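You operate a simulated robot arm through the tools that you are given. There is no shell and no other tool. Be economical: measure what you need, move in short steps, check, and stop when the job is done.

You are at the controls of a simulated two-armed robot. One attempt, no reset.

JOB
Wipe up the spill on the small table top with the beige cloth and put it back.

It is judged by the outcome, as a careful person would: the job done as asked, and still so three seconds after it is handed in. It fails if anything else is knocked over, pushed out of place, dropped, spilled or broken. Flat cloth is picked up by pressing the open fingertips on it (5 to 10 N) and closing them slowly along it; thin cloth reads only 2 to 8 mm in the jaws.

ROBOT AND FRAMES
Two 7-joint arms with two-finger parallel grippers on one trunk, on a base that drives. Base frame: it is fixed to the floor where the robot stands at the start and does not move with it; the origin is under the middle of the robot, x ahead of it, y to its left, z up; the surface under the hand at the start is at about z = 0.78. Readings come in m, degrees, newtons and seconds.
The left shoulder is at the start at [0.121, 0.174, 1.056], the right one opposite. With the tool pointing down near the work surface each hand reaches from about 0.36 to 0.76 m from the robot's upright axis, wherever it stands, measured 20 degrees to its own side. Payload 3.6 kg a hand.
Tool frame (each hand has its own): the origin (TCP) lies between the finger pads and is the grasp point; the fingertips stand 0.03 m ahead of it; z points along the fingers, y is the line along which they close. The gripper opens to 0.11 m. The fingers are 0.02 m wide and 0.01 m thick; the gripper's body (0.048 by 0.112 m) begins 0.055 m behind the TCP.
Orientation is told as [roll, pitch, yaw] about the base's x, y, z axes, in that order, counted from this pose: with the fingers straight down and closing along the base's y, the tool's x points along the base's -x, its y along +y and its z along -z.

CONTROLS
- The arms move only by the tool drive_tool. It takes "left_commands", "right_commands" or both (then of equal length, played together; a hand with none holds still); each is a list of rows, each a list of 3 entries, a list of its own where there are three numbers: the shift along the base's x, y, z in units of 50 mm (1.0 is 50 mm), then the turn, a rotation vector about the base's x, y, z in units of 4 degrees (1.0 is 4 degrees), then the finger opening in m, from 0 to 0.11. In form: [[[dx, dy, dz], [ax, ay, az], gripper], ...]. A call has 1 to 10 rows; each row shifts and turns the commanded pose from where the row before left it. A call with a number of a shift or a turn outside -1 to 1 is refused whole. Each row takes 0.2 s and may step no farther than 0.05 m and 8.6 degrees from the row before; otherwise, or with a gripper value out of range, the whole call is refused. Where a pose cannot be reached the arm comes as near as it can. A force on the tool above 40 N (or 10 N above the force at the start of the call, whichever is more), or a blocked arm, ends the call early, and 0.2 s more pass. Each finger travels about 0.153 m/s and halts on what it meets, pressing with about 37 N; the grip force reading is that of the motor and also rises with nothing between the fingers. The clock runs only during rows and for 0.2 s after the last one: add rows that do not move to give the fingers time. The reply holds the time, the measured pose of the TCP, the force on the tool along the base axes, the opening and the grip force, in the units named above and with some noise, with the torque about the TCP (base axes, N m) and any sound that the robot's microphone picked up.
- Cameras (640 x 400 px; columns grow to the right, rows downward): "scene" is now at [0.214, 0.0292, 1.209]; the picture's right is [0.35, -0.94, 0.00], its down [-0.70, -0.26, -0.67] and it looks along [0.63, 0.23, -0.74] (base axes); focal length 251 px, centre (320, 200). "left" rides on the left gripper at [0.073, -0.017, -0.103] in its tool frame; the picture's right is [0.23, 0.97, 0.00], its down [-0.76, 0.18, -0.62] and it looks along [-0.61, 0.14, 0.78] (tool axes); focal length 222 px, centre (320, 200). "right" rides on the right gripper at [0.073, 0.017, -0.103] in its tool frame; the picture's right is [-0.23, 0.97, 0.00], its down [-0.76, -0.18, -0.62] and it looks along [-0.61, -0.14, 0.78] (tool axes); focal length 222 px, centre (320, 200). There is no depth. A picture from a camera that has moved, and an enlarged one, comes with that camera's place and axes in the base frame and with its lens.
- snapshot(camera): a new picture of that camera. The clock stands still meanwhile.
- raise_lower(by): slides the trunk up (or, below 0, down) by that many m; the arms and the scene camera ride with it, the base frame stays. It gives what a move gives, with no picture.
- steer(legs): drives the robot by 1 to 6 legs, each [ahead, left, turn to the left] in m, m and degrees, along the robot's own axes; the way and the turn of a leg run together, so that a leg with both is an arc; at most 1.5 m and 180 degrees a leg. The arms and the cameras ride along, it lands a little off, and it stops where it bumps. It gives what a move gives.
- aim_head(pan, tilt): turns the head with the scene camera to pan (to the left, within 86 degrees either way) and tilt (down, from -29 to 69), counted from straight ahead of the robot. It gives what a move gives.
- close_up(camera, box): a new picture of the part [left, top, right, bottom] of that camera's present view, enlarged. The clock stands still meanwhile.
- close_job(): hands the job in; it is judged then, once.

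Go step by step. Nothing tells you exact positions but the pictures and the camera data: compare them with the known pose of the tool, close in by small moves and look again before you grip or let go. The budget is 120 turns and 100 pictures, counting those below and the enlarged ones. Unless the task says otherwise, let go and move clear before handing in, and close with one line.

The tools are called by a JSON object that holds its "api" and its "payload". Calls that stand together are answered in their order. drive_tool: Moves the arms, as the interface text tells. Its arguments: {"type":"object","properties":{"left_commands":{"type":"array","items":{"type":"array"}},"right_commands":{"type":"array","items":{"type":"array"}}},"required":[]} The other tools are called the same way: raise_lower (by) slides the trunk up or down; steer (legs) drives the base; aim_head (pan, tilt) turns the head that bears the scene camera; snapshot (camera) takes a picture; close_up (camera, box) takes an enlarged picture of a part of a camera's view; close_job () hands the job in.

At the start:

```text
time: 0.0
left_eef_pos: [0.3853, 0.3644, 1.0065]
left_tool_rot: [0.0, 0.1, 0.2]
left_wrist_force: [-0.2, -0.1, 0.1]
left_torque: [-0.01, -0.04, 0.02]
left_grip_width: 0.1099
left_grip_force: 0.1
right_eef_pos: [0.3483, -0.0109, 1.0063]
right_tool_rot: [0.0, 0.0, 0.0]
right_wrist_force: [0.0, 0.5, -0.1]
right_torque: [-0.01, -0.02, 0.05]
right_grip_width: 0.1099
right_grip_force: 0.1
trunk travel left (down, up): [-0.175, 0.588]
robot x, y, heading: [-0.0063, 0.0008, 0.0]
head pan, tilt: [20.4, 48.0]
```

scene: 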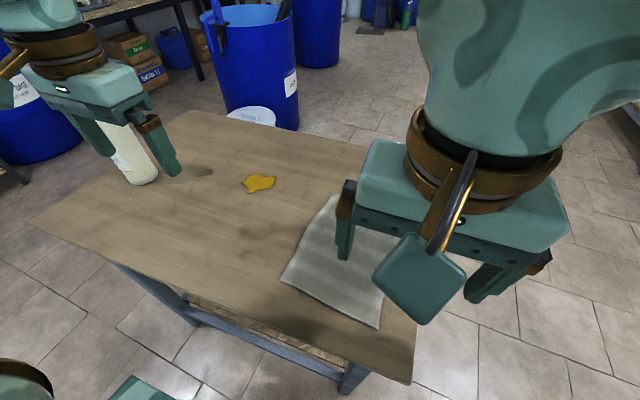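
right: 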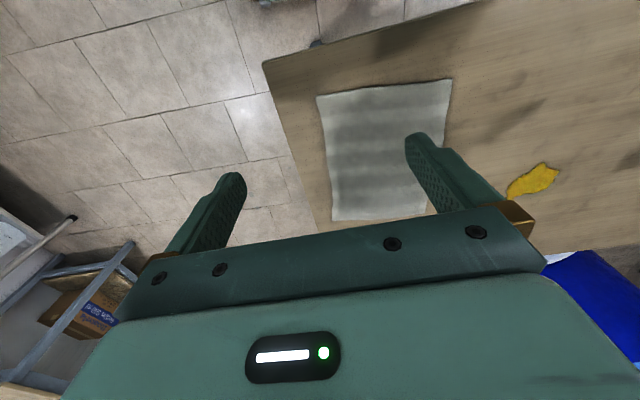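
left: 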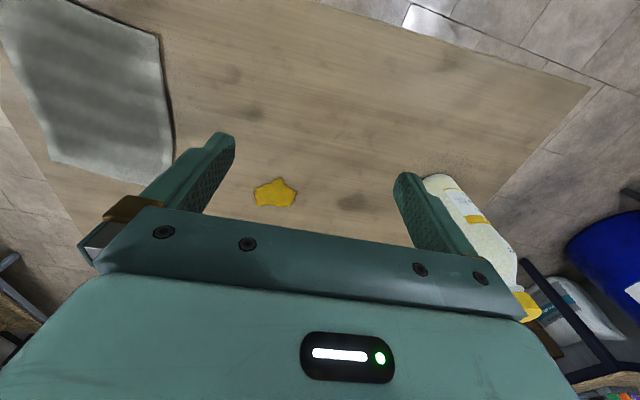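

The cloth lies flat at about x 0.36–0.60, y −0.03–0.15, and the spill is near (0.58, 0.32). The left hand can reach both, so I'll move the right hand clear to the right first and then look again.

{"api": "drive_tool", "payload": {"right_commands": [[[0, -0.8, 0], [0, 0, 0], 0.11], [[0, -1, 0], [0, 0, 0], 0.11], [[0, -1, 0], [0, 0, 0], 0.11], [[0, -1, 0], [0, 0, 0], 0.11], [[0, -1, 0], [0, 0, 0], 0.11], [[0, -1, 0], [0, 0, 0], 0.11]]}}

{"api": "snapshot", "payload": {"camera": "scene"}}

```text
time: 1.4
left_eef_pos: [0.3846, 0.3638, 1.0074]
left_tool_rot: [0.0, -0.1, 0.2]
left_wrist_force: [0.3, -0.2, 0.2]
left_torque: [-0.01, 0.01, -0.03]
left_grip_width: 0.1099
left_grip_force: 0.1
right_eef_pos: [0.3474, -0.3009, 1.008]
right_tool_rot: [0.0, 0.0, -0.1]
right_wrist_force: [0.4, -0.2, -1.1]
right_torque: [0.02, 0.03, -0.01]
right_grip_width: 0.1101
right_grip_force: 0.0
trunk travel left (down, up): [-0.175, 0.588]
robot x, y, heading: [-0.0021, -0.0021, 0.1]
head pan, tilt: [20.4, 48.0]
```

```text
96 pictures are left
camera scene: at [0.2134, 0.0283, 1.2092], right [0.35, -0.94, 0.0], down [-0.7, -0.26, -0.67], along [0.63, 0.23, -0.74], focal length 251 px, centre (320, 200)
```

scene: 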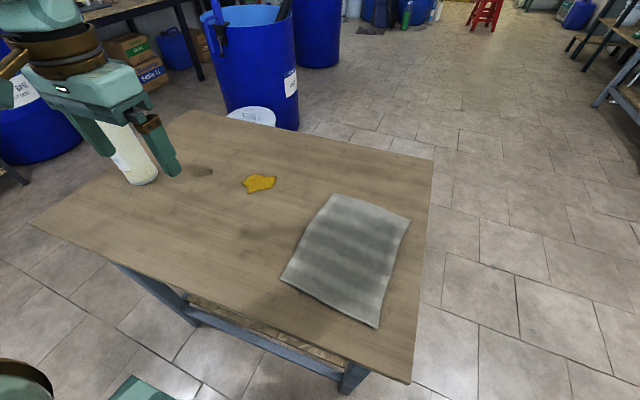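

With the view clear, the cloth's left edge is at y≈0.15 and its centre is near (0.48, 0.06). I'll bring the left hand over a line just inside the left edge, at about (0.485, 0.11), staying high.

{"api": "drive_tool", "payload": {"left_commands": [[[0.33, -0.85, 0], [0, 0, 0], 0.08], [[0.33, -0.85, 0], [0, 0, 0], 0.06], [[0.33, -0.85, 0], [0, 0, 0], 0.06], [[0.33, -0.85, -0.4], [0, 0, 0], 0.06], [[0.34, -0.85, -0.8], [0, 0, 0], 0.06], [[0.34, -0.83, -0.9], [0, 0, 0], 0.06], [[0, 0, -0.8], [0, 0, 0], 0.06], [[0, 0, 0], [0, 0, 0], 0.06]]}}

{"api": "snapshot", "payload": {"camera": "left"}}

{"api": "snapshot", "payload": {"camera": "scene"}}

```text
refused: row 5 steps farther than a row can; nothing moved
```

```text
95 pictures are left
camera left: at [0.313, 0.3456, 1.1095], right [-0.23, 0.97, 0.0], down [0.76, 0.18, 0.62], along [0.61, 0.14, -0.78], focal length 222 px, centre (320, 200)
```

left: 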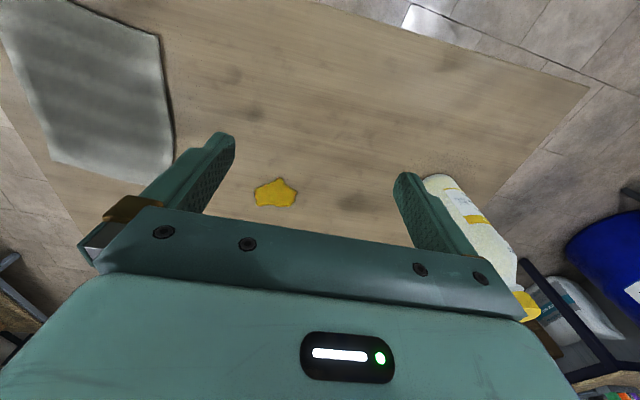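

```text
94 pictures are left
camera scene: at [0.2134, 0.0283, 1.2092], right [0.35, -0.94, 0.0], down [-0.7, -0.26, -0.67], along [0.63, 0.23, -0.74], focal length 251 px, centre (320, 200)
```

scene: 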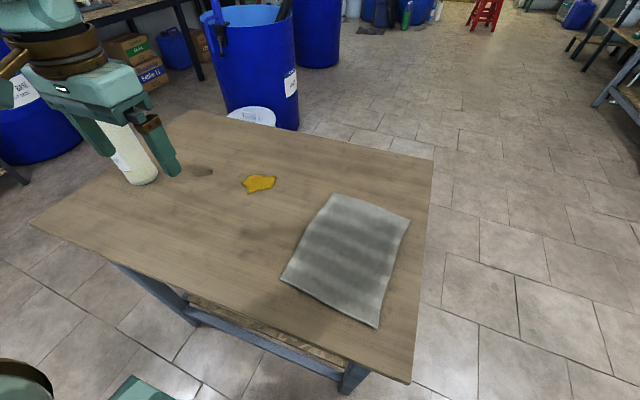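

The move was refused because a row was too long. I'll resend it in smaller steps.

{"api": "drive_tool", "payload": {"left_commands": [[[0.33, -0.85, 0], [0, 0, 0], 0.08], [[0.33, -0.85, 0], [0, 0, 0], 0.06], [[0.33, -0.85, 0], [0, 0, 0], 0.06], [[0.33, -0.85, 0], [0, 0, 0], 0.06], [[0.34, -0.85, -0.3], [0, 0, 0], 0.06], [[0.34, -0.83, -0.3], [0, 0, 0], 0.06], [[0, 0, -0.8], [0, 0, 0], 0.06], [[0, 0, -0.8], [0, 0, 0], 0.06], [[0, 0, -0.8], [0, 0, 0], 0.06], [[0, 0, 0], [0, 0, 0], 0.06]]}}

{"api": "snapshot", "payload": {"camera": "left"}}

{"api": "snapshot", "payload": {"camera": "scene"}}

```text
time: 3.6
left_eef_pos: [0.4812, 0.1187, 0.8597]
left_tool_rot: [0.0, -0.1, 0.2]
left_wrist_force: [0.4, 0.4, -0.3]
left_torque: [-0.02, 0.01, 0.0]
left_grip_width: 0.0599
left_grip_force: 0.1
left hand out of reach, approached as far as the arm can: row 6
right_eef_pos: [0.3487, -0.2996, 1.0084]
right_tool_rot: [0.0, 0.0, 0.0]
right_wrist_force: [-0.4, -0.4, -0.4]
right_torque: [-0.01, -0.01, 0.01]
right_grip_width: 0.1101
right_grip_force: 0.0
trunk travel left (down, up): [-0.175, 0.588]
robot x, y, heading: [0.0033, -0.0015, -0.0]
head pan, tilt: [20.4, 48.0]
```

```text
93 pictures are left
camera left: at [0.409, 0.1015, 0.9627], right [-0.23, 0.97, 0.0], down [0.76, 0.18, 0.62], along [0.61, 0.14, -0.78], focal length 222 px, centre (320, 200)
```

left: 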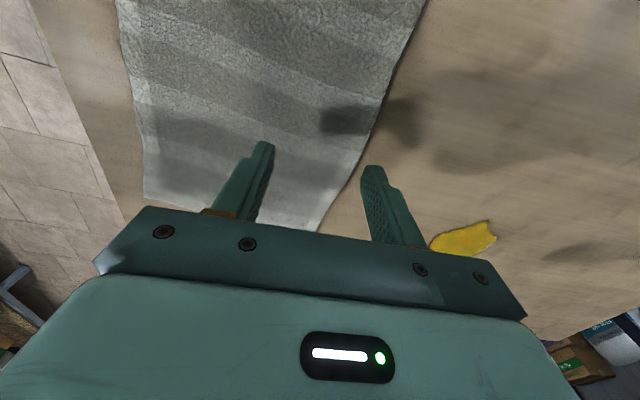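

```text
92 pictures are left
camera scene: at [0.2138, 0.0288, 1.2091], right [0.35, -0.94, 0.0], down [-0.7, -0.26, -0.67], along [0.63, 0.23, -0.74], focal length 251 px, centre (320, 200)
```

scene: 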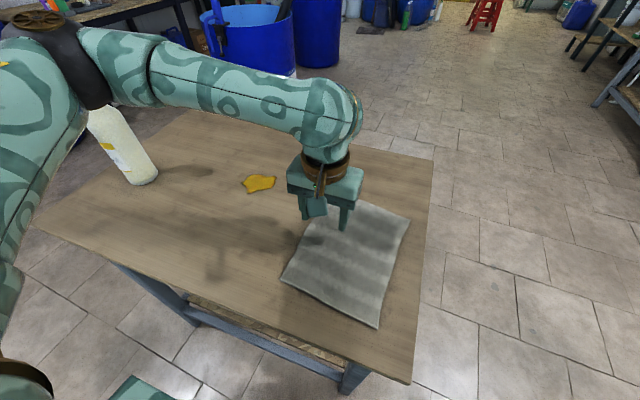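

The left hand is at the inner limit of its reach and its outer finger is right over the cloth's edge. I'll sidestep the base about 6 cm to the right to get more room.

{"api": "steer", "payload": {"legs": [[0, -0.06, 0]]}}

```text
time: 4.6
left_eef_pos: [0.4826, 0.0572, 0.8598]
left_tool_rot: [0.1, 0.0, 0.1]
left_wrist_force: [-0.2, -0.3, -0.3]
left_torque: [0.02, -0.02, 0.0]
left_grip_width: 0.0598
left_grip_force: 0.0
right_eef_pos: [0.349, -0.362, 1.0071]
right_tool_rot: [0.1, 0.2, 0.1]
right_wrist_force: [0.7, 0.8, -0.3]
right_torque: [0.02, -0.01, -0.03]
right_grip_width: 0.1103
right_grip_force: 0.0
trunk travel left (down, up): [-0.175, 0.588]
robot x, y, heading: [-0.0021, -0.0644, -0.0]
head pan, tilt: [20.4, 48.0]
```

Now I'll shift to y≈0.105 and come down close to the cloth.

{"api": "drive_tool", "payload": {"left_commands": [[[0, 0.5, 0], [0, 0, 0], 0.06], [[0, 0.45, 0], [0, 0, 0], 0.06], [[0, 0, -0.4], [0, 0, 0], 0.06], [[0, 0, -0.4], [0, 0, 0], 0.06], [[0, 0, 0], [0, 0, 0], 0.06]]}}

{"api": "snapshot", "payload": {"camera": "left"}}

```text
time: 5.8
left_eef_pos: [0.4823, 0.1057, 0.8203]
left_tool_rot: [0.1, -0.2, 0.1]
left_wrist_force: [-0.2, -0.5, 0.0]
left_torque: [-0.04, -0.02, 0.01]
left_grip_width: 0.0597
left_grip_force: 0.0
right_eef_pos: [0.3486, -0.3608, 1.0071]
right_tool_rot: [0.1, 0.1, 0.1]
right_wrist_force: [-0.2, -1.4, -0.1]
right_torque: [0.01, 0.01, 0.01]
right_grip_width: 0.11
right_grip_force: 0.1
trunk travel left (down, up): [-0.175, 0.588]
robot x, y, heading: [-0.0027, -0.0602, -0.1]
head pan, tilt: [20.4, 48.0]
```

```text
91 pictures are left
camera left: at [0.4092, 0.0882, 0.9229], right [-0.23, 0.97, 0.0], down [0.76, 0.18, 0.62], along [0.61, 0.14, -0.78], focal length 222 px, centre (320, 200)
```

left: 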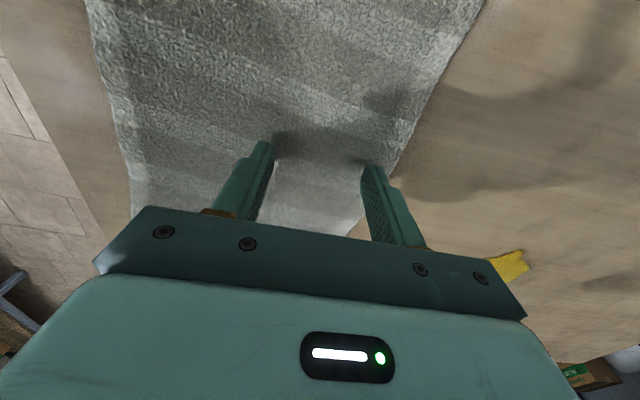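

Both fingertips are over the cloth, just inside the edge. I'll press down in small steps and watch the force.

{"api": "drive_tool", "payload": {"left_commands": [[[0, 0, -0.06], [0, 0, 0], 0.06], [[0, 0, -0.06], [0, 0, 0], 0.06], [[0, 0, -0.06], [0, 0, 0], 0.06]]}}

```text
time: 6.6
left_eef_pos: [0.4826, 0.1062, 0.8131]
left_tool_rot: [0.1, -0.4, 0.1]
left_wrist_force: [-2.3, 1.3, 15.7]
left_torque: [-0.02, 0.09, -0.04]
left_grip_width: 0.0598
left_grip_force: 0.0
right_eef_pos: [0.3478, -0.3614, 1.0088]
right_tool_rot: [0.0, 0.0, 0.1]
right_wrist_force: [0.4, -0.5, 0.6]
right_torque: [-0.02, 0.0, 0.0]
right_grip_width: 0.1099
right_grip_force: 0.1
trunk travel left (down, up): [-0.175, 0.588]
robot x, y, heading: [0.0009, -0.0646, -0.0]
head pan, tilt: [20.4, 48.0]
```

The press is 15.7 N, slightly too hard. I'll ease up about 1 mm.

{"api": "drive_tool", "payload": {"left_commands": [[[0, 0, 0.02], [0, 0, 0], 0.06], [[0, 0, 0], [0, 0, 0], 0.06]]}}

```text
time: 7.2
left_eef_pos: [0.4823, 0.1063, 0.8121]
left_tool_rot: [0.0, -0.1, 0.0]
left_wrist_force: [0.2, 2.4, 11.7]
left_torque: [0.0, -0.02, -0.03]
left_grip_width: 0.06
left_grip_force: 0.1
right_eef_pos: [0.3474, -0.3598, 1.0071]
right_tool_rot: [-0.1, 0.0, 0.1]
right_wrist_force: [0.0, 1.0, 0.3]
right_torque: [0.02, 0.01, 0.01]
right_grip_width: 0.11
right_grip_force: 0.0
trunk travel left (down, up): [-0.175, 0.588]
robot x, y, heading: [0.0022, -0.0648, -0.1]
head pan, tilt: [20.4, 48.0]
```

{"api": "drive_tool", "payload": {"left_commands": [[[0, 0, 0.02], [0, 0, 0], 0.06], [[0, 0, 0], [0, 0, 0], 0.052], [[0, 0, 0], [0, 0, 0], 0.044], [[0, 0, 0], [0, 0, 0], 0.036], [[0, 0, 0], [0, 0, 0], 0.028], [[0, 0, 0], [0, 0, 0], 0.02], [[0, 0, 0], [0, 0, 0], 0.012], [[0, 0, 0], [0, 0, 0], 0.006], [[0, 0, 0], [0, 0, 0], 0.0], [[0, 0, 0], [0, 0, 0], 0.0]]}}

{"api": "snapshot", "payload": {"camera": "left"}}

```text
time: 9.4
left_eef_pos: [0.4805, 0.1065, 0.8137]
left_tool_rot: [0.0, -0.1, 0.1]
left_wrist_force: [0.4, 0.4, 4.6]
left_torque: [0.03, 0.03, 0.01]
left_grip_width: 0.0049
left_grip_force: 36.9
right_eef_pos: [0.3484, -0.3615, 1.0068]
right_tool_rot: [0.1, 0.1, 0.1]
right_wrist_force: [0.0, -0.2, 0.4]
right_torque: [-0.01, -0.01, -0.01]
right_grip_width: 0.1098
right_grip_force: 0.0
trunk travel left (down, up): [-0.175, 0.588]
robot x, y, heading: [-0.0039, -0.0589, -0.1]
head pan, tilt: [20.4, 48.0]
```

```text
90 pictures are left
camera left: at [0.409, 0.088, 0.9163], right [-0.23, 0.97, 0.0], down [0.76, 0.18, 0.62], along [0.61, 0.14, -0.78], focal length 222 px, centre (320, 200)
```

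left: 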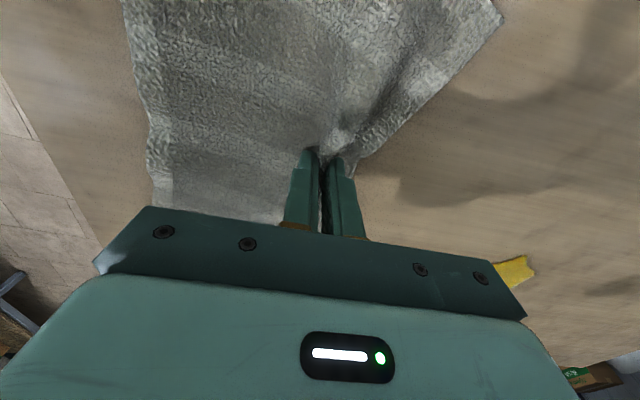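

The jaws read 4.9 mm, so the cloth is pinched. I'll lift it gently and look.

{"api": "drive_tool", "payload": {"left_commands": [[[0, 0, 0.4], [0, 0, 0], 0.0], [[0, 0, 0.5], [0, 0, 0], 0.0], [[0, 0, 0.5], [0, 0, 0], 0.0], [[0, 0, 0.5], [0, 0, 0], 0.0], [[0, 0, 0.5], [0, 0, 0], 0.0], [[0, 0, 0.5], [0, 0, 0], 0.0], [[0, 0, 0], [0, 0, 0], 0.0]]}}

{"api": "snapshot", "payload": {"camera": "scene"}}

```text
time: 11.0
left_eef_pos: [0.4809, 0.1049, 0.9583]
left_tool_rot: [0.1, 0.0, 0.1]
left_wrist_force: [-0.2, 0.0, 0.6]
left_torque: [0.01, 0.01, -0.01]
left_grip_width: 0.0048
left_grip_force: 36.7
right_eef_pos: [0.3488, -0.3604, 1.0078]
right_tool_rot: [0.0, 0.0, 0.0]
right_wrist_force: [-0.4, 0.6, 0.4]
right_torque: [-0.01, 0.0, -0.04]
right_grip_width: 0.11
right_grip_force: 0.0
trunk travel left (down, up): [-0.175, 0.588]
robot x, y, heading: [0.0001, -0.06, -0.0]
head pan, tilt: [20.4, 48.0]
```

```text
89 pictures are left
camera scene: at [0.2142, -0.0321, 1.209], right [0.35, -0.94, 0.0], down [-0.7, -0.26, -0.67], along [0.63, 0.23, -0.74], focal length 251 px, centre (320, 200)
```

scene: 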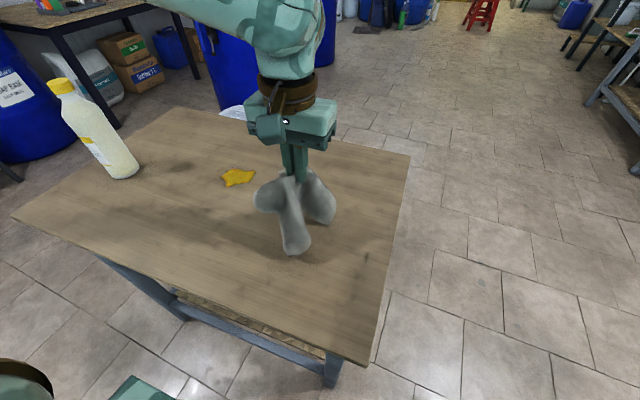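

The cloth hangs as a soft bunch and is held firmly. I'll carry it over the spill at about (0.58, 0.32), then check the arm's clearance from the bottle.

{"api": "drive_tool", "payload": {"left_commands": [[[0.33, 0.7, 0], [0, 0, 0], 0.0], [[0.33, 0.7, 0], [0, 0, 0], 0.0], [[0.33, 0.7, 0], [0, 0, 0], 0.0], [[0.33, 0.7, 0], [0, 0, 0], 0.0], [[0.33, 0.7, 0], [0, 0, 0], 0.0], [[0.33, 0.7, 0], [0, 0, 0], 0.0], [[0, 0, 0], [0, 0, 0], 0.0]]}}

{"api": "snapshot", "payload": {"camera": "scene"}}

{"api": "snapshot", "payload": {"camera": "left"}}

```text
time: 12.6
left_eef_pos: [0.5822, 0.3143, 0.9563]
left_tool_rot: [0.0, 0.0, 0.2]
left_wrist_force: [0.7, 0.2, -0.3]
left_torque: [0.02, -0.01, -0.05]
left_grip_width: 0.0045
left_grip_force: 36.5
right_eef_pos: [0.3482, -0.3612, 1.0079]
right_tool_rot: [0.0, 0.1, 0.1]
right_wrist_force: [0.5, -0.2, 0.3]
right_torque: [0.0, -0.01, -0.01]
right_grip_width: 0.1099
right_grip_force: 0.0
trunk travel left (down, up): [-0.175, 0.588]
robot x, y, heading: [-0.0001, -0.0616, 0.1]
head pan, tilt: [20.4, 48.0]
```

```text
88 pictures are left
camera scene: at [0.2138, -0.0323, 1.2091], right [0.35, -0.94, 0.0], down [-0.7, -0.26, -0.67], along [0.63, 0.23, -0.74], focal length 251 px, centre (320, 200)
```

scene: 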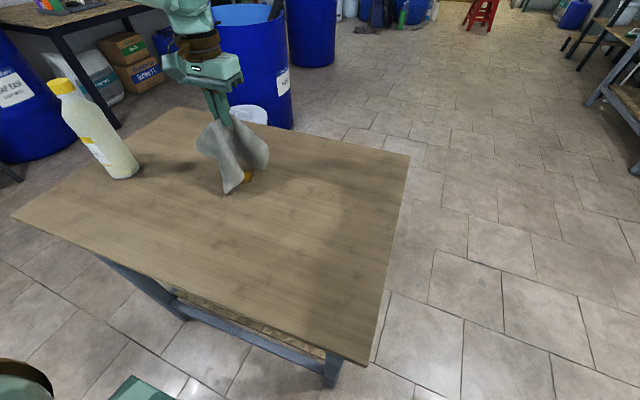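

```text
87 pictures are left
camera left: at [0.5079, 0.2964, 1.0597], right [-0.23, 0.97, 0.0], down [0.76, 0.18, 0.62], along [0.61, 0.14, -0.78], focal length 222 px, centre (320, 200)
```

left: 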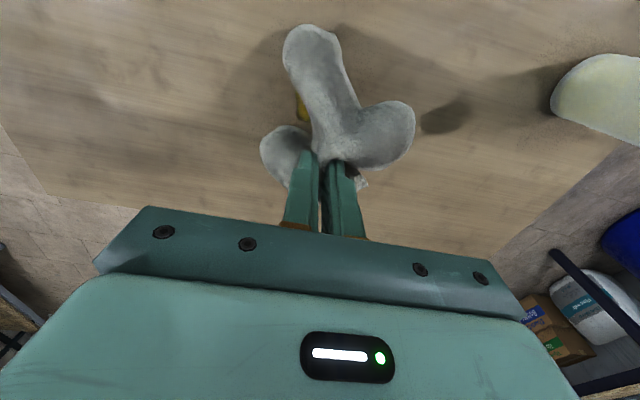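

The arm is well clear of the bottle and the spill is just under the bunch. I'll lower the cloth onto it.

{"api": "drive_tool", "payload": {"left_commands": [[[0, 0.1, -0.6], [0, 0, 0], 0.0], [[0, 0, -0.6], [0, 0, 0], 0.0], [[0, 0, -0.6], [0, 0, 0], 0.0], [[0, 0, -0.5], [0, 0, 0], 0.0], [[0, 0, -0.3], [0, 0, 0], 0.0], [[0, 0, -0.16], [0, 0, 0], 0.0], [[0, 0, -0.08], [0, 0, 0], 0.0], [[0, 0, 0], [0, 0, 0], 0.0]]}}

```text
time: 14.3
left_eef_pos: [0.5817, 0.319, 0.8231]
left_tool_rot: [0.0, -1.0, 0.1]
left_wrist_force: [-6.9, 0.5, 28.1]
left_torque: [-0.05, 0.2, -0.03]
left_grip_width: 0.0045
left_grip_force: 36.9
right_eef_pos: [0.3464, -0.3604, 1.0084]
right_tool_rot: [0.1, 0.0, 0.0]
right_wrist_force: [0.1, 0.8, 0.6]
right_torque: [-0.01, 0.01, -0.01]
right_grip_width: 0.1101
right_grip_force: 0.0
trunk travel left (down, up): [-0.175, 0.588]
robot x, y, heading: [-0.0046, -0.0638, 0.3]
head pan, tilt: [20.4, 48.0]
stopped in row 8 (left hand): the force on the tool passed its limit at 42 N (the readings are from after the stop); the commanded pose is now the measured one
```

The bunched cloth makes contact about 1 cm higher than expected and the force is too high. I'll ease up a little.

{"api": "drive_tool", "payload": {"left_commands": [[[0, 0, 0.03], [0, 0.12, 0], 0.0], [[0, 0, 0.01], [0, 0.12, 0], 0.0]]}}

{"api": "snapshot", "payload": {"camera": "scene"}}

{"api": "snapshot", "payload": {"camera": "left"}}

```text
time: 14.9
left_eef_pos: [0.5827, 0.3206, 0.8241]
left_tool_rot: [0.2, 0.1, 0.2]
left_wrist_force: [-2.3, 1.3, 24.5]
left_torque: [-0.04, 0.06, -0.04]
left_grip_width: 0.0049
left_grip_force: 36.9
right_eef_pos: [0.3462, -0.3613, 1.0093]
right_tool_rot: [0.1, -0.1, 0.1]
right_wrist_force: [0.3, 0.7, 0.3]
right_torque: [0.0, -0.02, -0.02]
right_grip_width: 0.1102
right_grip_force: 0.0
trunk travel left (down, up): [-0.175, 0.588]
robot x, y, heading: [0.0012, -0.0606, -0.0]
head pan, tilt: [20.4, 48.0]
```

```text
86 pictures are left
camera scene: at [0.2116, -0.0331, 1.2096], right [0.35, -0.94, 0.0], down [-0.7, -0.26, -0.67], along [0.63, 0.23, -0.74], focal length 251 px, centre (320, 200)
```

scene: 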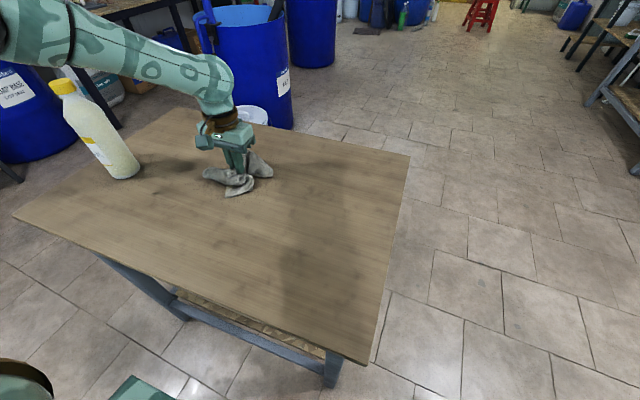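

```text
85 pictures are left
camera left: at [0.5094, 0.302, 0.9271], right [-0.23, 0.97, 0.0], down [0.76, 0.18, 0.62], along [0.6, 0.14, -0.78], focal length 222 px, centre (320, 200)
```

left: 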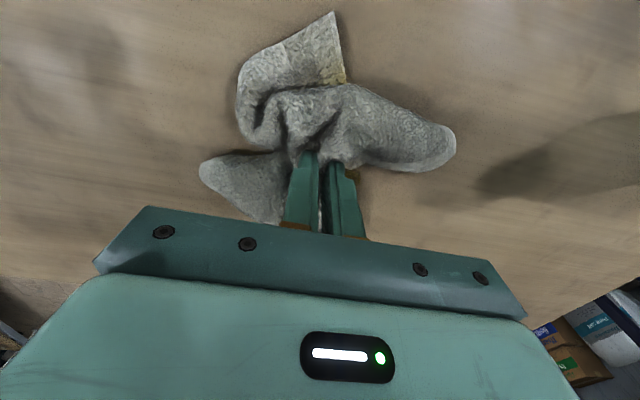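

The cloth covers the spill and is already picking up yellow. I'll ease the pressure and wipe with short strokes to and fro.

{"api": "drive_tool", "payload": {"left_commands": [[[0, 0, 0.05], [0, 0, 0], 0.0], [[0, -0.4, 0], [0, 0, 0], 0.0], [[0, -0.4, 0], [0, 0, 0], 0.0], [[0, 0.4, 0], [0, 0, 0], 0.0], [[0, 0.4, 0], [0, 0, 0], 0.0], [[0, 0.4, 0], [0, 0, 0], 0.0], [[0, 0.4, 0], [0, 0, 0], 0.0], [[0, -0.4, 0], [0, 0, 0], 0.0], [[0, -0.4, 0], [0, 0, 0], 0.0]]}}

{"api": "snapshot", "payload": {"camera": "left"}}

```text
time: 16.9
left_eef_pos: [0.5791, 0.3223, 0.8231]
left_tool_rot: [0.0, 0.5, 0.1]
left_wrist_force: [0.0, 2.1, 2.0]
left_torque: [0.03, 0.0, -0.01]
left_grip_width: 0.0048
left_grip_force: 37.2
right_eef_pos: [0.3476, -0.36, 1.0073]
right_tool_rot: [0.1, -0.2, 0.1]
right_wrist_force: [-0.3, -1.0, 0.4]
right_torque: [0.01, 0.01, -0.01]
right_grip_width: 0.1099
right_grip_force: 0.0
trunk travel left (down, up): [-0.175, 0.588]
robot x, y, heading: [0.0032, -0.0622, 0.3]
head pan, tilt: [20.4, 48.0]
```

```text
84 pictures are left
camera left: at [0.5087, 0.3036, 0.9274], right [-0.23, 0.97, 0.0], down [0.77, 0.18, 0.62], along [0.6, 0.14, -0.79], focal length 222 px, centre (320, 200)
```

left: 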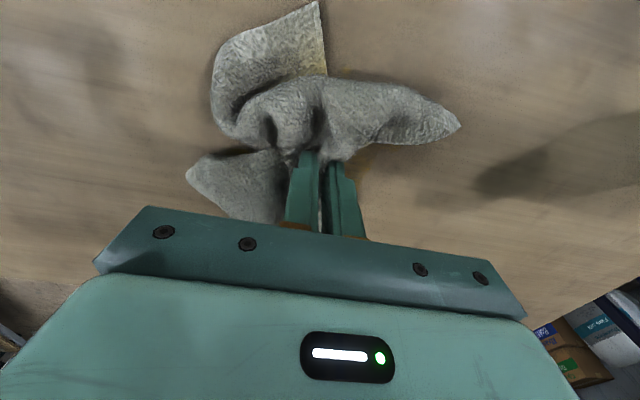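

The pressure has dropped to 2 N. I'll press down a bit more and keep wiping in both directions.

{"api": "drive_tool", "payload": {"left_commands": [[[0, 0, -0.06], [0, 0, 0], 0.0], [[0.4, 0, 0], [0, 0, 0], 0.0], [[0, 0.4, 0], [0, 0, 0], 0.0], [[-0.4, 0, 0], [0, 0, 0], 0.0], [[-0.4, 0, 0], [0, 0, 0], 0.0], [[0, -0.4, 0], [0, 0, 0], 0.0], [[0, -0.4, 0], [0, 0, 0], 0.0], [[0.4, 0, 0], [0, 0, 0], 0.0], [[0.4, 0, 0], [0, 0, 0], 0.0], [[-0.4, 0.4, 0], [0, 0, 0], 0.0]]}}

```text
time: 19.1
left_eef_pos: [0.5831, 0.3205, 0.82]
left_tool_rot: [0.0, 0.3, 0.1]
left_wrist_force: [0.7, -0.7, 0.7]
left_torque: [-0.03, 0.0, 0.01]
left_grip_width: 0.0047
left_grip_force: 36.5
right_eef_pos: [0.3481, -0.3603, 1.008]
right_tool_rot: [0.1, 0.1, 0.2]
right_wrist_force: [-0.1, 0.6, -0.4]
right_torque: [0.02, -0.04, 0.03]
right_grip_width: 0.1096
right_grip_force: 0.1
trunk travel left (down, up): [-0.175, 0.588]
robot x, y, heading: [-0.0013, -0.0607, -0.3]
head pan, tilt: [20.4, 48.0]
```

{"api": "drive_tool", "payload": {"left_commands": [[[0, 0, -0.1], [0, 0, 0], 0.0], [[0, 0, -0.04], [0, 0, 0], 0.0]]}}

{"api": "snapshot", "payload": {"camera": "left"}}

```text
time: 19.8
left_eef_pos: [0.583, 0.3204, 0.8153]
left_tool_rot: [0.1, 0.2, 0.2]
left_wrist_force: [2.6, 1.6, 14.8]
left_torque: [0.06, -0.13, -0.03]
left_grip_width: 0.0047
left_grip_force: 36.3
right_eef_pos: [0.3471, -0.3607, 1.0085]
right_tool_rot: [0.0, 0.1, 0.2]
right_wrist_force: [-0.7, -0.8, -0.2]
right_torque: [-0.01, -0.02, 0.02]
right_grip_width: 0.1101
right_grip_force: 0.1
trunk travel left (down, up): [-0.175, 0.588]
robot x, y, heading: [0.0017, -0.0595, 0.1]
head pan, tilt: [20.4, 48.0]
```

```text
83 pictures are left
camera left: at [0.5107, 0.3029, 0.9179], right [-0.23, 0.97, 0.0], down [0.76, 0.18, 0.62], along [0.6, 0.14, -0.78], focal length 222 px, centre (320, 200)
```

left: 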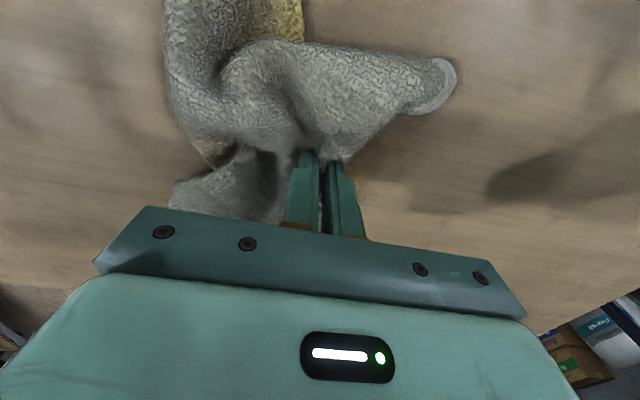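

Force is about 15 N, which is good contact. I'll do another set of strokes covering the whole spill area.

{"api": "drive_tool", "payload": {"left_commands": [[[0.4, 0.2, 0], [0, 0, 0], 0.0], [[0, 0.5, 0], [0, 0, 0], 0.0], [[-0.4, 0, 0], [0, 0, 0], 0.0], [[-0.4, 0, 0], [0, 0, 0], 0.0], [[0, -0.5, 0], [0, 0, 0], 0.0], [[0, -0.5, 0], [0, 0, 0], 0.0], [[0.4, 0, 0], [0, 0, 0], 0.0], [[0.4, 0, 0], [0, 0, 0], 0.0], [[-0.4, 0.3, 0], [0, 0, 0], 0.0], [[0, 0, 0], [0, 0, 0], 0.0]]}}

{"api": "drive_tool", "payload": {"left_commands": [[[0, 0, 0.5], [0, 0, 0], 0.0], [[0, 0, 0.8], [0, 0, 0], 0.0], [[0, 0, 0.8], [0, 0, 0], 0.0], [[0, 0, 0.8], [0, 0, 0], 0.0], [[0, 0, 0.6], [0, 0, 0], 0.0], [[0, 0, 0], [0, 0, 0], 0.0]]}}

{"api": "snapshot", "payload": {"camera": "scene"}}

{"api": "snapshot", "payload": {"camera": "left"}}

```text
time: 21.9
left_eef_pos: [0.5803, 0.32, 0.8158]
left_tool_rot: [0.1, 0.3, 0.0]
left_wrist_force: [4.6, -1.7, 17.4]
left_torque: [-0.05, -0.14, -0.02]
left_grip_width: 0.0049
left_grip_force: 36.6
right_eef_pos: [0.3474, -0.3617, 1.0081]
right_tool_rot: [0.1, 0.0, 0.2]
right_wrist_force: [-0.3, 0.1, -0.9]
right_torque: [0.02, -0.04, 0.03]
right_grip_width: 0.1099
right_grip_force: 0.0
trunk travel left (down, up): [-0.175, 0.588]
robot x, y, heading: [0.0004, -0.0606, -0.0]
head pan, tilt: [20.4, 48.0]
```

```text
time: 23.4
left_eef_pos: [0.5834, 0.3215, 0.9882]
left_tool_rot: [0.1, 0.5, 0.2]
left_wrist_force: [0.6, 0.6, -0.6]
left_torque: [0.05, -0.02, -0.01]
left_grip_width: 0.0047
left_grip_force: 36.8
right_eef_pos: [0.349, -0.3609, 1.0073]
right_tool_rot: [-0.1, 0.1, 0.0]
right_wrist_force: [0.4, 0.1, 0.4]
right_torque: [0.0, 0.05, 0.03]
right_grip_width: 0.1101
right_grip_force: 0.0
trunk travel left (down, up): [-0.175, 0.588]
robot x, y, heading: [0.0021, -0.0614, 0.2]
head pan, tilt: [20.4, 48.0]
```

```text
82 pictures are left
camera scene: at [0.2142, -0.0317, 1.2089], right [0.35, -0.94, 0.0], down [-0.7, -0.26, -0.67], along [0.63, 0.23, -0.74], focal length 251 px, centre (320, 200)
```

scene: 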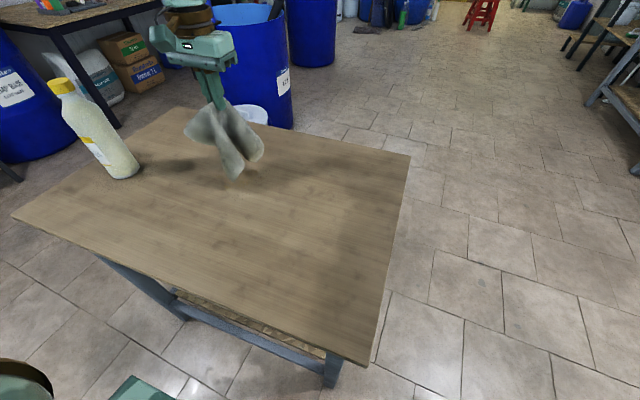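

```text
81 pictures are left
camera left: at [0.5121, 0.3029, 1.0914], right [-0.23, 0.97, 0.0], down [0.77, 0.18, 0.62], along [0.6, 0.14, -0.79], focal length 222 px, centre (320, 200)
```

left: 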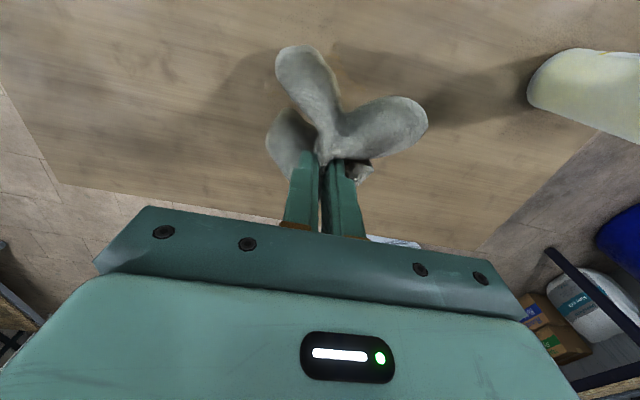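

The spill looks gone. I'll carry the cloth back to above its original place, then check the bare table.

{"api": "drive_tool", "payload": {"left_commands": [[[-0.33, -0.7, 0], [0, 0, 0], 0.0], [[-0.33, -0.7, 0], [0, 0, 0], 0.0], [[-0.33, -0.7, 0], [0, 0, 0], 0.0], [[-0.33, -0.7, 0], [0, 0, 0], 0.0], [[-0.33, -0.7, 0], [0, 0, 0], 0.0], [[-0.37, -0.7, 0], [0, 0, 0], 0.0], [[0, 0, 0], [0, 0, 0], 0.0]]}}

{"api": "close_up", "payload": {"camera": "scene", "box": [80, 100, 340, 262]}}

{"api": "snapshot", "payload": {"camera": "left"}}

```text
time: 24.9
left_eef_pos: [0.4804, 0.1109, 0.9879]
left_tool_rot: [0.0, 0.6, 0.1]
left_wrist_force: [1.2, 0.7, 0.0]
left_torque: [-0.01, 0.0, 0.0]
left_grip_width: 0.0049
left_grip_force: 37.0
right_eef_pos: [0.3486, -0.3609, 1.0075]
right_tool_rot: [0.0, 0.0, 0.0]
right_wrist_force: [0.1, -0.5, 0.2]
right_torque: [0.02, -0.01, 0.0]
right_grip_width: 0.1098
right_grip_force: 0.0
trunk travel left (down, up): [-0.175, 0.588]
robot x, y, heading: [-0.0008, -0.0596, 0.1]
head pan, tilt: [20.4, 48.0]
```

```text
2.46 times, centred on (210, 181) of scene
camera zoom: at [0.2139, -0.0317, 1.2091], right [0.35, -0.94, 0.0], down [-0.7, -0.26, -0.67], along [0.63, 0.23, -0.74], focal length 617 px, centre (591, 247)
```

zoom: 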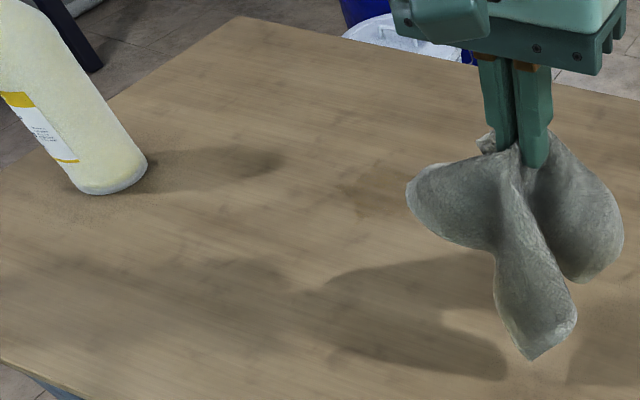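

```text
79 pictures are left
camera left: at [0.4085, 0.0928, 1.0912], right [-0.23, 0.97, 0.0], down [0.77, 0.18, 0.62], along [0.6, 0.14, -0.79], focal length 222 px, centre (320, 200)
```

left: 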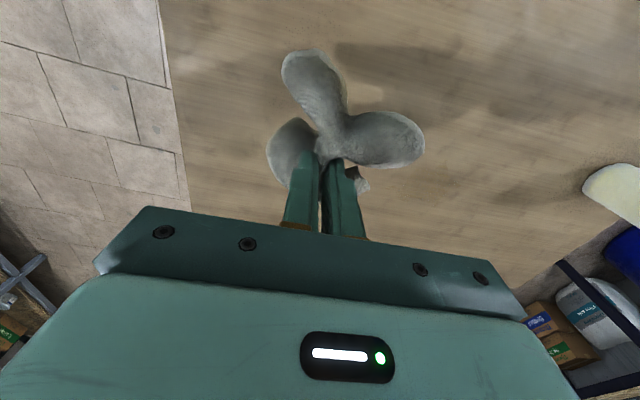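

No yellow remains on the table. To lay the cloth back toward its right side, I'll sidestep the base another 12 cm to the right.

{"api": "steer", "payload": {"legs": [[0, -0.12, 0]]}}

{"api": "snapshot", "payload": {"camera": "scene"}}

{"api": "close_up", "payload": {"camera": "scene", "box": [120, 110, 280, 210]}}

```text
time: 26.2
left_eef_pos: [0.4812, -0.0123, 0.9883]
left_tool_rot: [0.0, 0.5, 0.0]
left_wrist_force: [0.1, -0.8, -0.6]
left_torque: [0.07, -0.01, -0.02]
left_grip_width: 0.0049
left_grip_force: 36.7
right_eef_pos: [0.349, -0.4824, 1.0068]
right_tool_rot: [0.1, 0.1, 0.0]
right_wrist_force: [-0.1, -0.6, 0.2]
right_torque: [0.03, 0.04, -0.02]
right_grip_width: 0.1099
right_grip_force: 0.0
trunk travel left (down, up): [-0.175, 0.588]
robot x, y, heading: [0.0018, -0.1829, -0.0]
head pan, tilt: [20.4, 48.0]
```

```text
78 pictures are left
camera scene: at [0.2141, -0.1542, 1.2091], right [0.35, -0.94, 0.0], down [-0.7, -0.26, -0.67], along [0.63, 0.23, -0.74], focal length 251 px, centre (320, 200)
```

scene: 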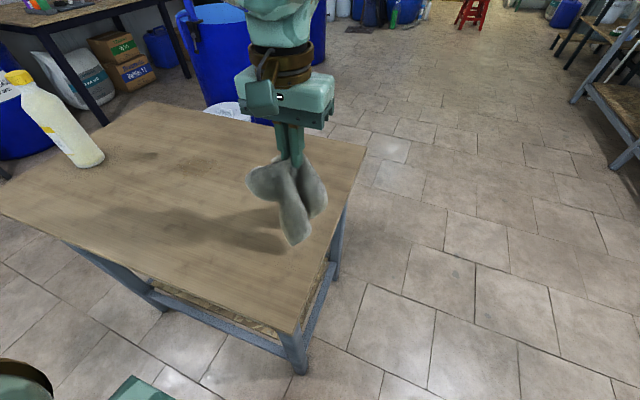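

```text
4.00 times, centred on (200, 160) of scene
camera zoom: at [0.2141, -0.1542, 1.2091], right [0.35, -0.94, 0.0], down [-0.7, -0.26, -0.67], along [0.63, 0.23, -0.74], focal length 1002 px, centre (800, 360)
```

zoom: 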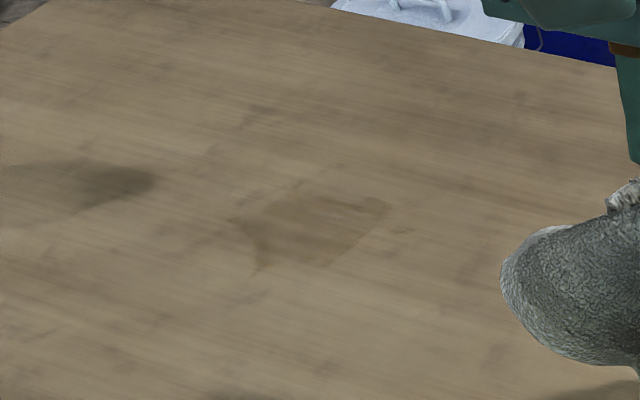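

The zoom shows a faint residue over x 0.535–0.615, y 0.28–0.37, with traces of yellow at its tips, so it needs more wiping. I'll go back and wipe over a wider area.

{"api": "steer", "payload": {"legs": [[0, 0.12, 0]]}}

{"api": "drive_tool", "payload": {"left_commands": [[[0.33, 0.75, 0], [0, 0, 0], 0.0], [[0.33, 0.75, 0], [0, 0, 0], 0.0], [[0.33, 0.75, 0], [0, 0, 0], 0.0], [[0.33, 0.75, 0], [0, 0, 0], 0.0], [[0.33, 0.75, 0], [0, 0, 0], 0.0], [[0.33, 0.5, 0], [0, 0, 0], 0.0], [[0, 0, -0.6], [0, 0, 0], 0.0], [[0, 0, -0.6], [0, 0, 0], 0.0], [[0, 0, -0.6], [0, 0, 0], 0.0], [[0, 0, -0.6], [0, 0, 0], 0.0]]}}

```text
time: 27.4
left_eef_pos: [0.4803, 0.1117, 0.9875]
left_tool_rot: [-0.1, 0.5, 0.1]
left_wrist_force: [-0.2, -0.2, 0.3]
left_torque: [-0.01, 0.01, -0.03]
left_grip_width: 0.0048
left_grip_force: 36.7
right_eef_pos: [0.3486, -0.36, 1.0091]
right_tool_rot: [-0.1, 0.2, 0.0]
right_wrist_force: [0.3, 0.6, -0.7]
right_torque: [-0.01, 0.02, -0.02]
right_grip_width: 0.1102
right_grip_force: 0.1
trunk travel left (down, up): [-0.175, 0.588]
robot x, y, heading: [-0.0016, -0.0594, 0.1]
head pan, tilt: [20.4, 48.0]
```

```text
time: 29.6
left_eef_pos: [0.5805, 0.3223, 0.8647]
left_tool_rot: [0.0, 0.3, 0.1]
left_wrist_force: [-0.4, -0.1, 0.4]
left_torque: [0.02, -0.02, 0.02]
left_grip_width: 0.0046
left_grip_force: 37.1
right_eef_pos: [0.3487, -0.361, 1.0069]
right_tool_rot: [0.0, 0.2, 0.1]
right_wrist_force: [0.4, -0.3, 0.3]
right_torque: [-0.02, 0.02, -0.01]
right_grip_width: 0.1099
right_grip_force: 0.1
trunk travel left (down, up): [-0.175, 0.588]
robot x, y, heading: [0.0022, -0.0589, -0.0]
head pan, tilt: [20.4, 48.0]
```

{"api": "drive_tool", "payload": {"left_commands": [[[0, 0, -0.5], [0, 0, 0], 0.0], [[0, 0, -0.2], [0, 0, 0], 0.0], [[0, 0, -0.08], [0, 0, 0], 0.0], [[0, 0, -0.06], [0, 0, 0], 0.0], [[0, 0, 0], [0, 0, 0], 0.0]]}}

```text
time: 30.8
left_eef_pos: [0.5777, 0.3217, 0.8274]
left_tool_rot: [-0.1, 0.3, 0.1]
left_wrist_force: [1.2, 1.9, 11.4]
left_torque: [0.0, 0.07, 0.0]
left_grip_width: 0.0048
left_grip_force: 37.0
right_eef_pos: [0.3478, -0.3618, 1.0089]
right_tool_rot: [0.0, 0.1, 0.0]
right_wrist_force: [0.0, -0.8, 0.2]
right_torque: [0.0, -0.02, 0.02]
right_grip_width: 0.11
right_grip_force: 0.0
trunk travel left (down, up): [-0.175, 0.588]
robot x, y, heading: [-0.0011, -0.062, 0.3]
head pan, tilt: [20.4, 48.0]
```

Contact is 11 N. I'll do wide zig-zag strokes with a slight extra press.

{"api": "drive_tool", "payload": {"left_commands": [[[-0.6, 0, -0.04], [0, 0, 0], 0.0], [[-0.3, 0.4, 0], [0, 0, 0], 0.0], [[0.6, 0.4, -0.02], [0, 0, 0], 0.0], [[0.6, 0, 0], [0, 0, 0], 0.0], [[0.5, 0, 0], [0, 0, 0], 0.0], [[0, -0.6, -0.02], [0, 0, 0], 0.0], [[-0.6, 0, 0], [0, 0, 0], 0.0], [[-0.6, 0, 0], [0, 0, 0], 0.0], [[-0.4, 0, 0], [0, 0, 0], 0.0], [[0, -0.5, -0.02], [0, 0, 0], 0.0]]}}

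{"api": "drive_tool", "payload": {"left_commands": [[[0.6, 0, -0.02], [0, 0, 0], 0.0], [[0.6, 0, 0], [0, 0, 0], 0.0], [[0.4, 0, 0], [0, 0, 0], 0.0], [[0, -0.4, -0.02], [0, 0, 0], 0.0], [[-0.6, 0, 0], [0, 0, 0], 0.0], [[-0.6, 0, 0], [0, 0, 0], 0.0], [[0.4, 0.6, 0], [0, 0, 0], 0.0], [[0, 0.6, 0], [0, 0, 0], 0.0], [[0, 0.4, 0], [0, 0, 0], 0.0], [[0, -0.6, 0], [0, 0, 0], 0.0]]}}

{"api": "snapshot", "payload": {"camera": "left"}}

```text
time: 33.0
left_eef_pos: [0.5393, 0.3079, 0.8228]
left_tool_rot: [0.2, 0.6, 0.1]
left_wrist_force: [-1.4, 5.4, 13.1]
left_torque: [0.08, 0.14, -0.04]
left_grip_width: 0.0046
left_grip_force: 36.8
right_eef_pos: [0.3477, -0.3609, 1.0077]
right_tool_rot: [0.1, 0.0, 0.0]
right_wrist_force: [0.0, -0.1, -1.6]
right_torque: [0.05, 0.01, -0.03]
right_grip_width: 0.1102
right_grip_force: 0.1
trunk travel left (down, up): [-0.175, 0.588]
robot x, y, heading: [-0.0014, -0.0581, 0.0]
head pan, tilt: [20.4, 48.0]
```

```text
time: 35.2
left_eef_pos: [0.5796, 0.3385, 0.8212]
left_tool_rot: [0.2, 0.4, 0.3]
left_wrist_force: [-1.5, 10.3, 25.8]
left_torque: [0.12, 0.17, -0.1]
left_grip_width: 0.0049
left_grip_force: 37.2
right_eef_pos: [0.3477, -0.3614, 1.0086]
right_tool_rot: [0.1, -0.1, 0.0]
right_wrist_force: [0.8, -0.5, 0.8]
right_torque: [0.04, 0.01, 0.0]
right_grip_width: 0.11
right_grip_force: 0.1
trunk travel left (down, up): [-0.175, 0.588]
robot x, y, heading: [0.0025, -0.0647, 0.1]
head pan, tilt: [20.4, 48.0]
```

```text
76 pictures are left
camera left: at [0.5066, 0.3205, 0.9246], right [-0.23, 0.97, 0.01], down [0.77, 0.18, 0.62], along [0.6, 0.15, -0.79], focal length 222 px, centre (320, 200)
```

left: 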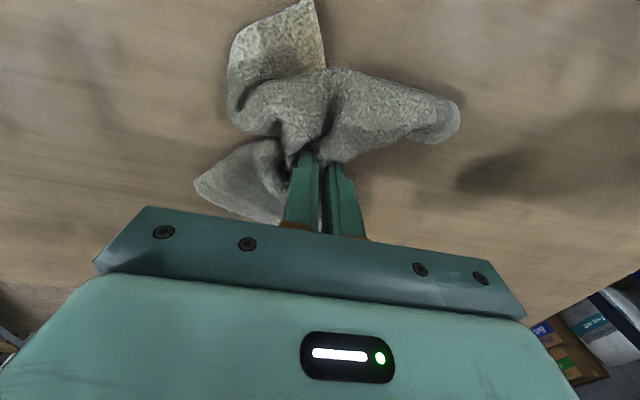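

Good contact throughout. One more set of strokes around the middle and tips, then I'll lift, carry back and inspect.

{"api": "drive_tool", "payload": {"left_commands": [[[0.6, 0.4, 0], [0, 0, 0], 0.0], [[-0.6, 0, 0], [0, 0, 0], 0.0], [[-0.6, 0, 0], [0, 0, 0], 0.0], [[0, -0.4, 0], [0, 0, 0], 0.0], [[0.6, 0, 0], [0, 0, 0], 0.0], [[0.6, 0, 0], [0, 0, 0], 0.0], [[0, -0.4, 0], [0, 0, 0], 0.0], [[-0.6, 0, 0], [0, 0, 0], 0.0], [[-0.6, 0, 0], [0, 0, 0], 0.0], [[0.6, 0, 0], [0, 0, 0], 0.0]]}}

{"api": "drive_tool", "payload": {"left_commands": [[[0, 0, 0.5], [0, 0, 0], 0.0], [[0, 0, 0.8], [0, 0, 0], 0.0], [[0, 0, 0.8], [0, 0, 0], 0.0], [[0, 0, 0.8], [0, 0, 0], 0.0], [[-0.4, -0.7, 0], [0, 0, 0], 0.0], [[-0.4, -0.8, 0], [0, 0, 0], 0.0], [[-0.4, -0.8, 0], [0, 0, 0], 0.0], [[-0.4, -0.8, 0], [0, 0, 0], 0.0], [[-0.4, -0.8, 0], [0, 0, 0], 0.0], [[0, 0, 0], [0, 0, 0], 0.0]]}}

{"api": "close_up", "payload": {"camera": "scene", "box": [160, 130, 320, 230]}}

```text
time: 36.3
left_eef_pos: [0.5513, 0.3395, 0.8213]
left_tool_rot: [0.3, 0.6, 0.0]
left_wrist_force: [-9.8, 0.8, 28.3]
left_torque: [-0.17, 0.45, -0.1]
left_grip_width: 0.0047
left_grip_force: 37.0
right_eef_pos: [0.347, -0.3602, 1.008]
right_tool_rot: [0.1, -0.2, 0.2]
right_wrist_force: [0.1, 0.8, -0.7]
right_torque: [-0.02, 0.04, 0.04]
right_grip_width: 0.1101
right_grip_force: 0.0
trunk travel left (down, up): [-0.175, 0.588]
robot x, y, heading: [0.0009, -0.0615, 0.1]
head pan, tilt: [20.4, 48.0]
stopped in row 5 (left hand): the force on the tool passed its limit at 42 N (the readings are from after the stop); the commanded pose is now the measured one
```

```text
time: 38.5
left_eef_pos: [0.451, 0.1456, 0.9636]
left_tool_rot: [0.2, 0.8, 0.1]
left_wrist_force: [-0.4, 0.0, -0.5]
left_torque: [-0.01, 0.0, 0.02]
left_grip_width: 0.0051
left_grip_force: 37.4
right_eef_pos: [0.3485, -0.3596, 1.0085]
right_tool_rot: [0.0, 0.0, 0.2]
right_wrist_force: [-0.6, -0.3, 0.2]
right_torque: [0.02, 0.01, -0.03]
right_grip_width: 0.1099
right_grip_force: 0.0
trunk travel left (down, up): [-0.175, 0.588]
robot x, y, heading: [0.0016, -0.0624, 0.3]
head pan, tilt: [20.4, 48.0]
```

```text
4.00 times, centred on (240, 180) of scene
camera zoom: at [0.214, -0.0314, 1.209], right [0.35, -0.94, 0.0], down [-0.7, -0.26, -0.67], along [0.63, 0.23, -0.74], focal length 1002 px, centre (640, 280)
```

zoom: 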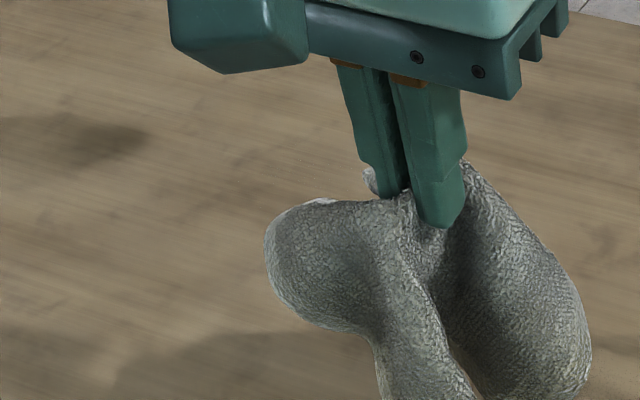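

The hand hides the spot, so I'll sidestep right again, which also sets up the laying, and look.

{"api": "steer", "payload": {"legs": [[0, -0.12, 0]]}}

{"api": "close_up", "payload": {"camera": "scene", "box": [120, 110, 280, 210]}}

{"api": "snapshot", "payload": {"camera": "scene"}}

```text
time: 39.7
left_eef_pos: [0.4507, 0.0229, 0.9633]
left_tool_rot: [0.3, 0.8, -0.1]
left_wrist_force: [-0.2, -0.6, -0.6]
left_torque: [-0.01, -0.03, -0.02]
left_grip_width: 0.0048
left_grip_force: 37.3
right_eef_pos: [0.349, -0.4828, 1.0077]
right_tool_rot: [0.1, 0.1, -0.1]
right_wrist_force: [0.2, -0.7, -1.2]
right_torque: [0.05, -0.01, -0.01]
right_grip_width: 0.1101
right_grip_force: 0.0
trunk travel left (down, up): [-0.175, 0.588]
robot x, y, heading: [0.0018, -0.1783, -0.0]
head pan, tilt: [20.4, 48.0]
```

```text
4.00 times, centred on (200, 160) of scene
camera zoom: at [0.2143, -0.1532, 1.2091], right [0.35, -0.94, 0.0], down [-0.7, -0.26, -0.67], along [0.63, 0.23, -0.74], focal length 1002 px, centre (800, 360)
```

zoom: 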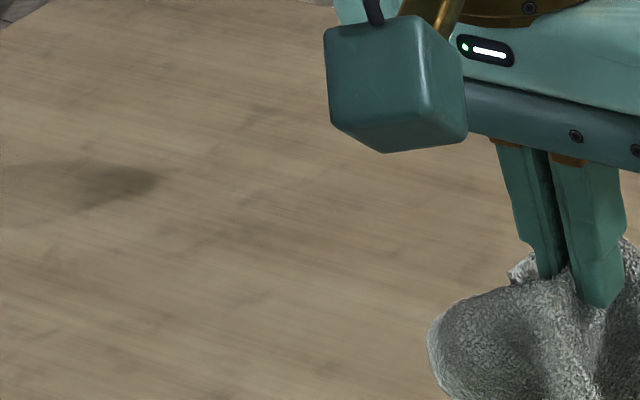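

```text
73 pictures are left
camera scene: at [0.2143, -0.1532, 1.2091], right [0.35, -0.94, 0.0], down [-0.7, -0.26, -0.67], along [0.63, 0.23, -0.74], focal length 251 px, centre (320, 200)
```

scene: 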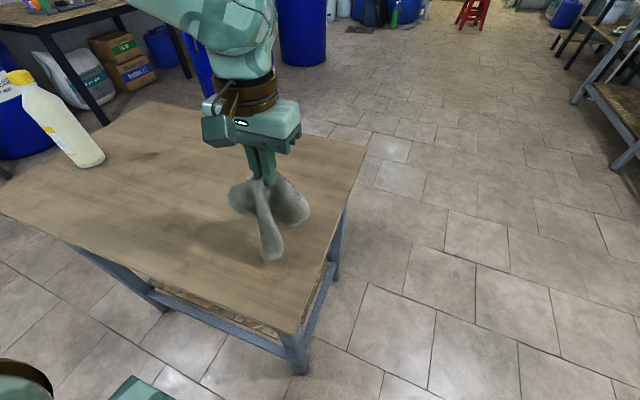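

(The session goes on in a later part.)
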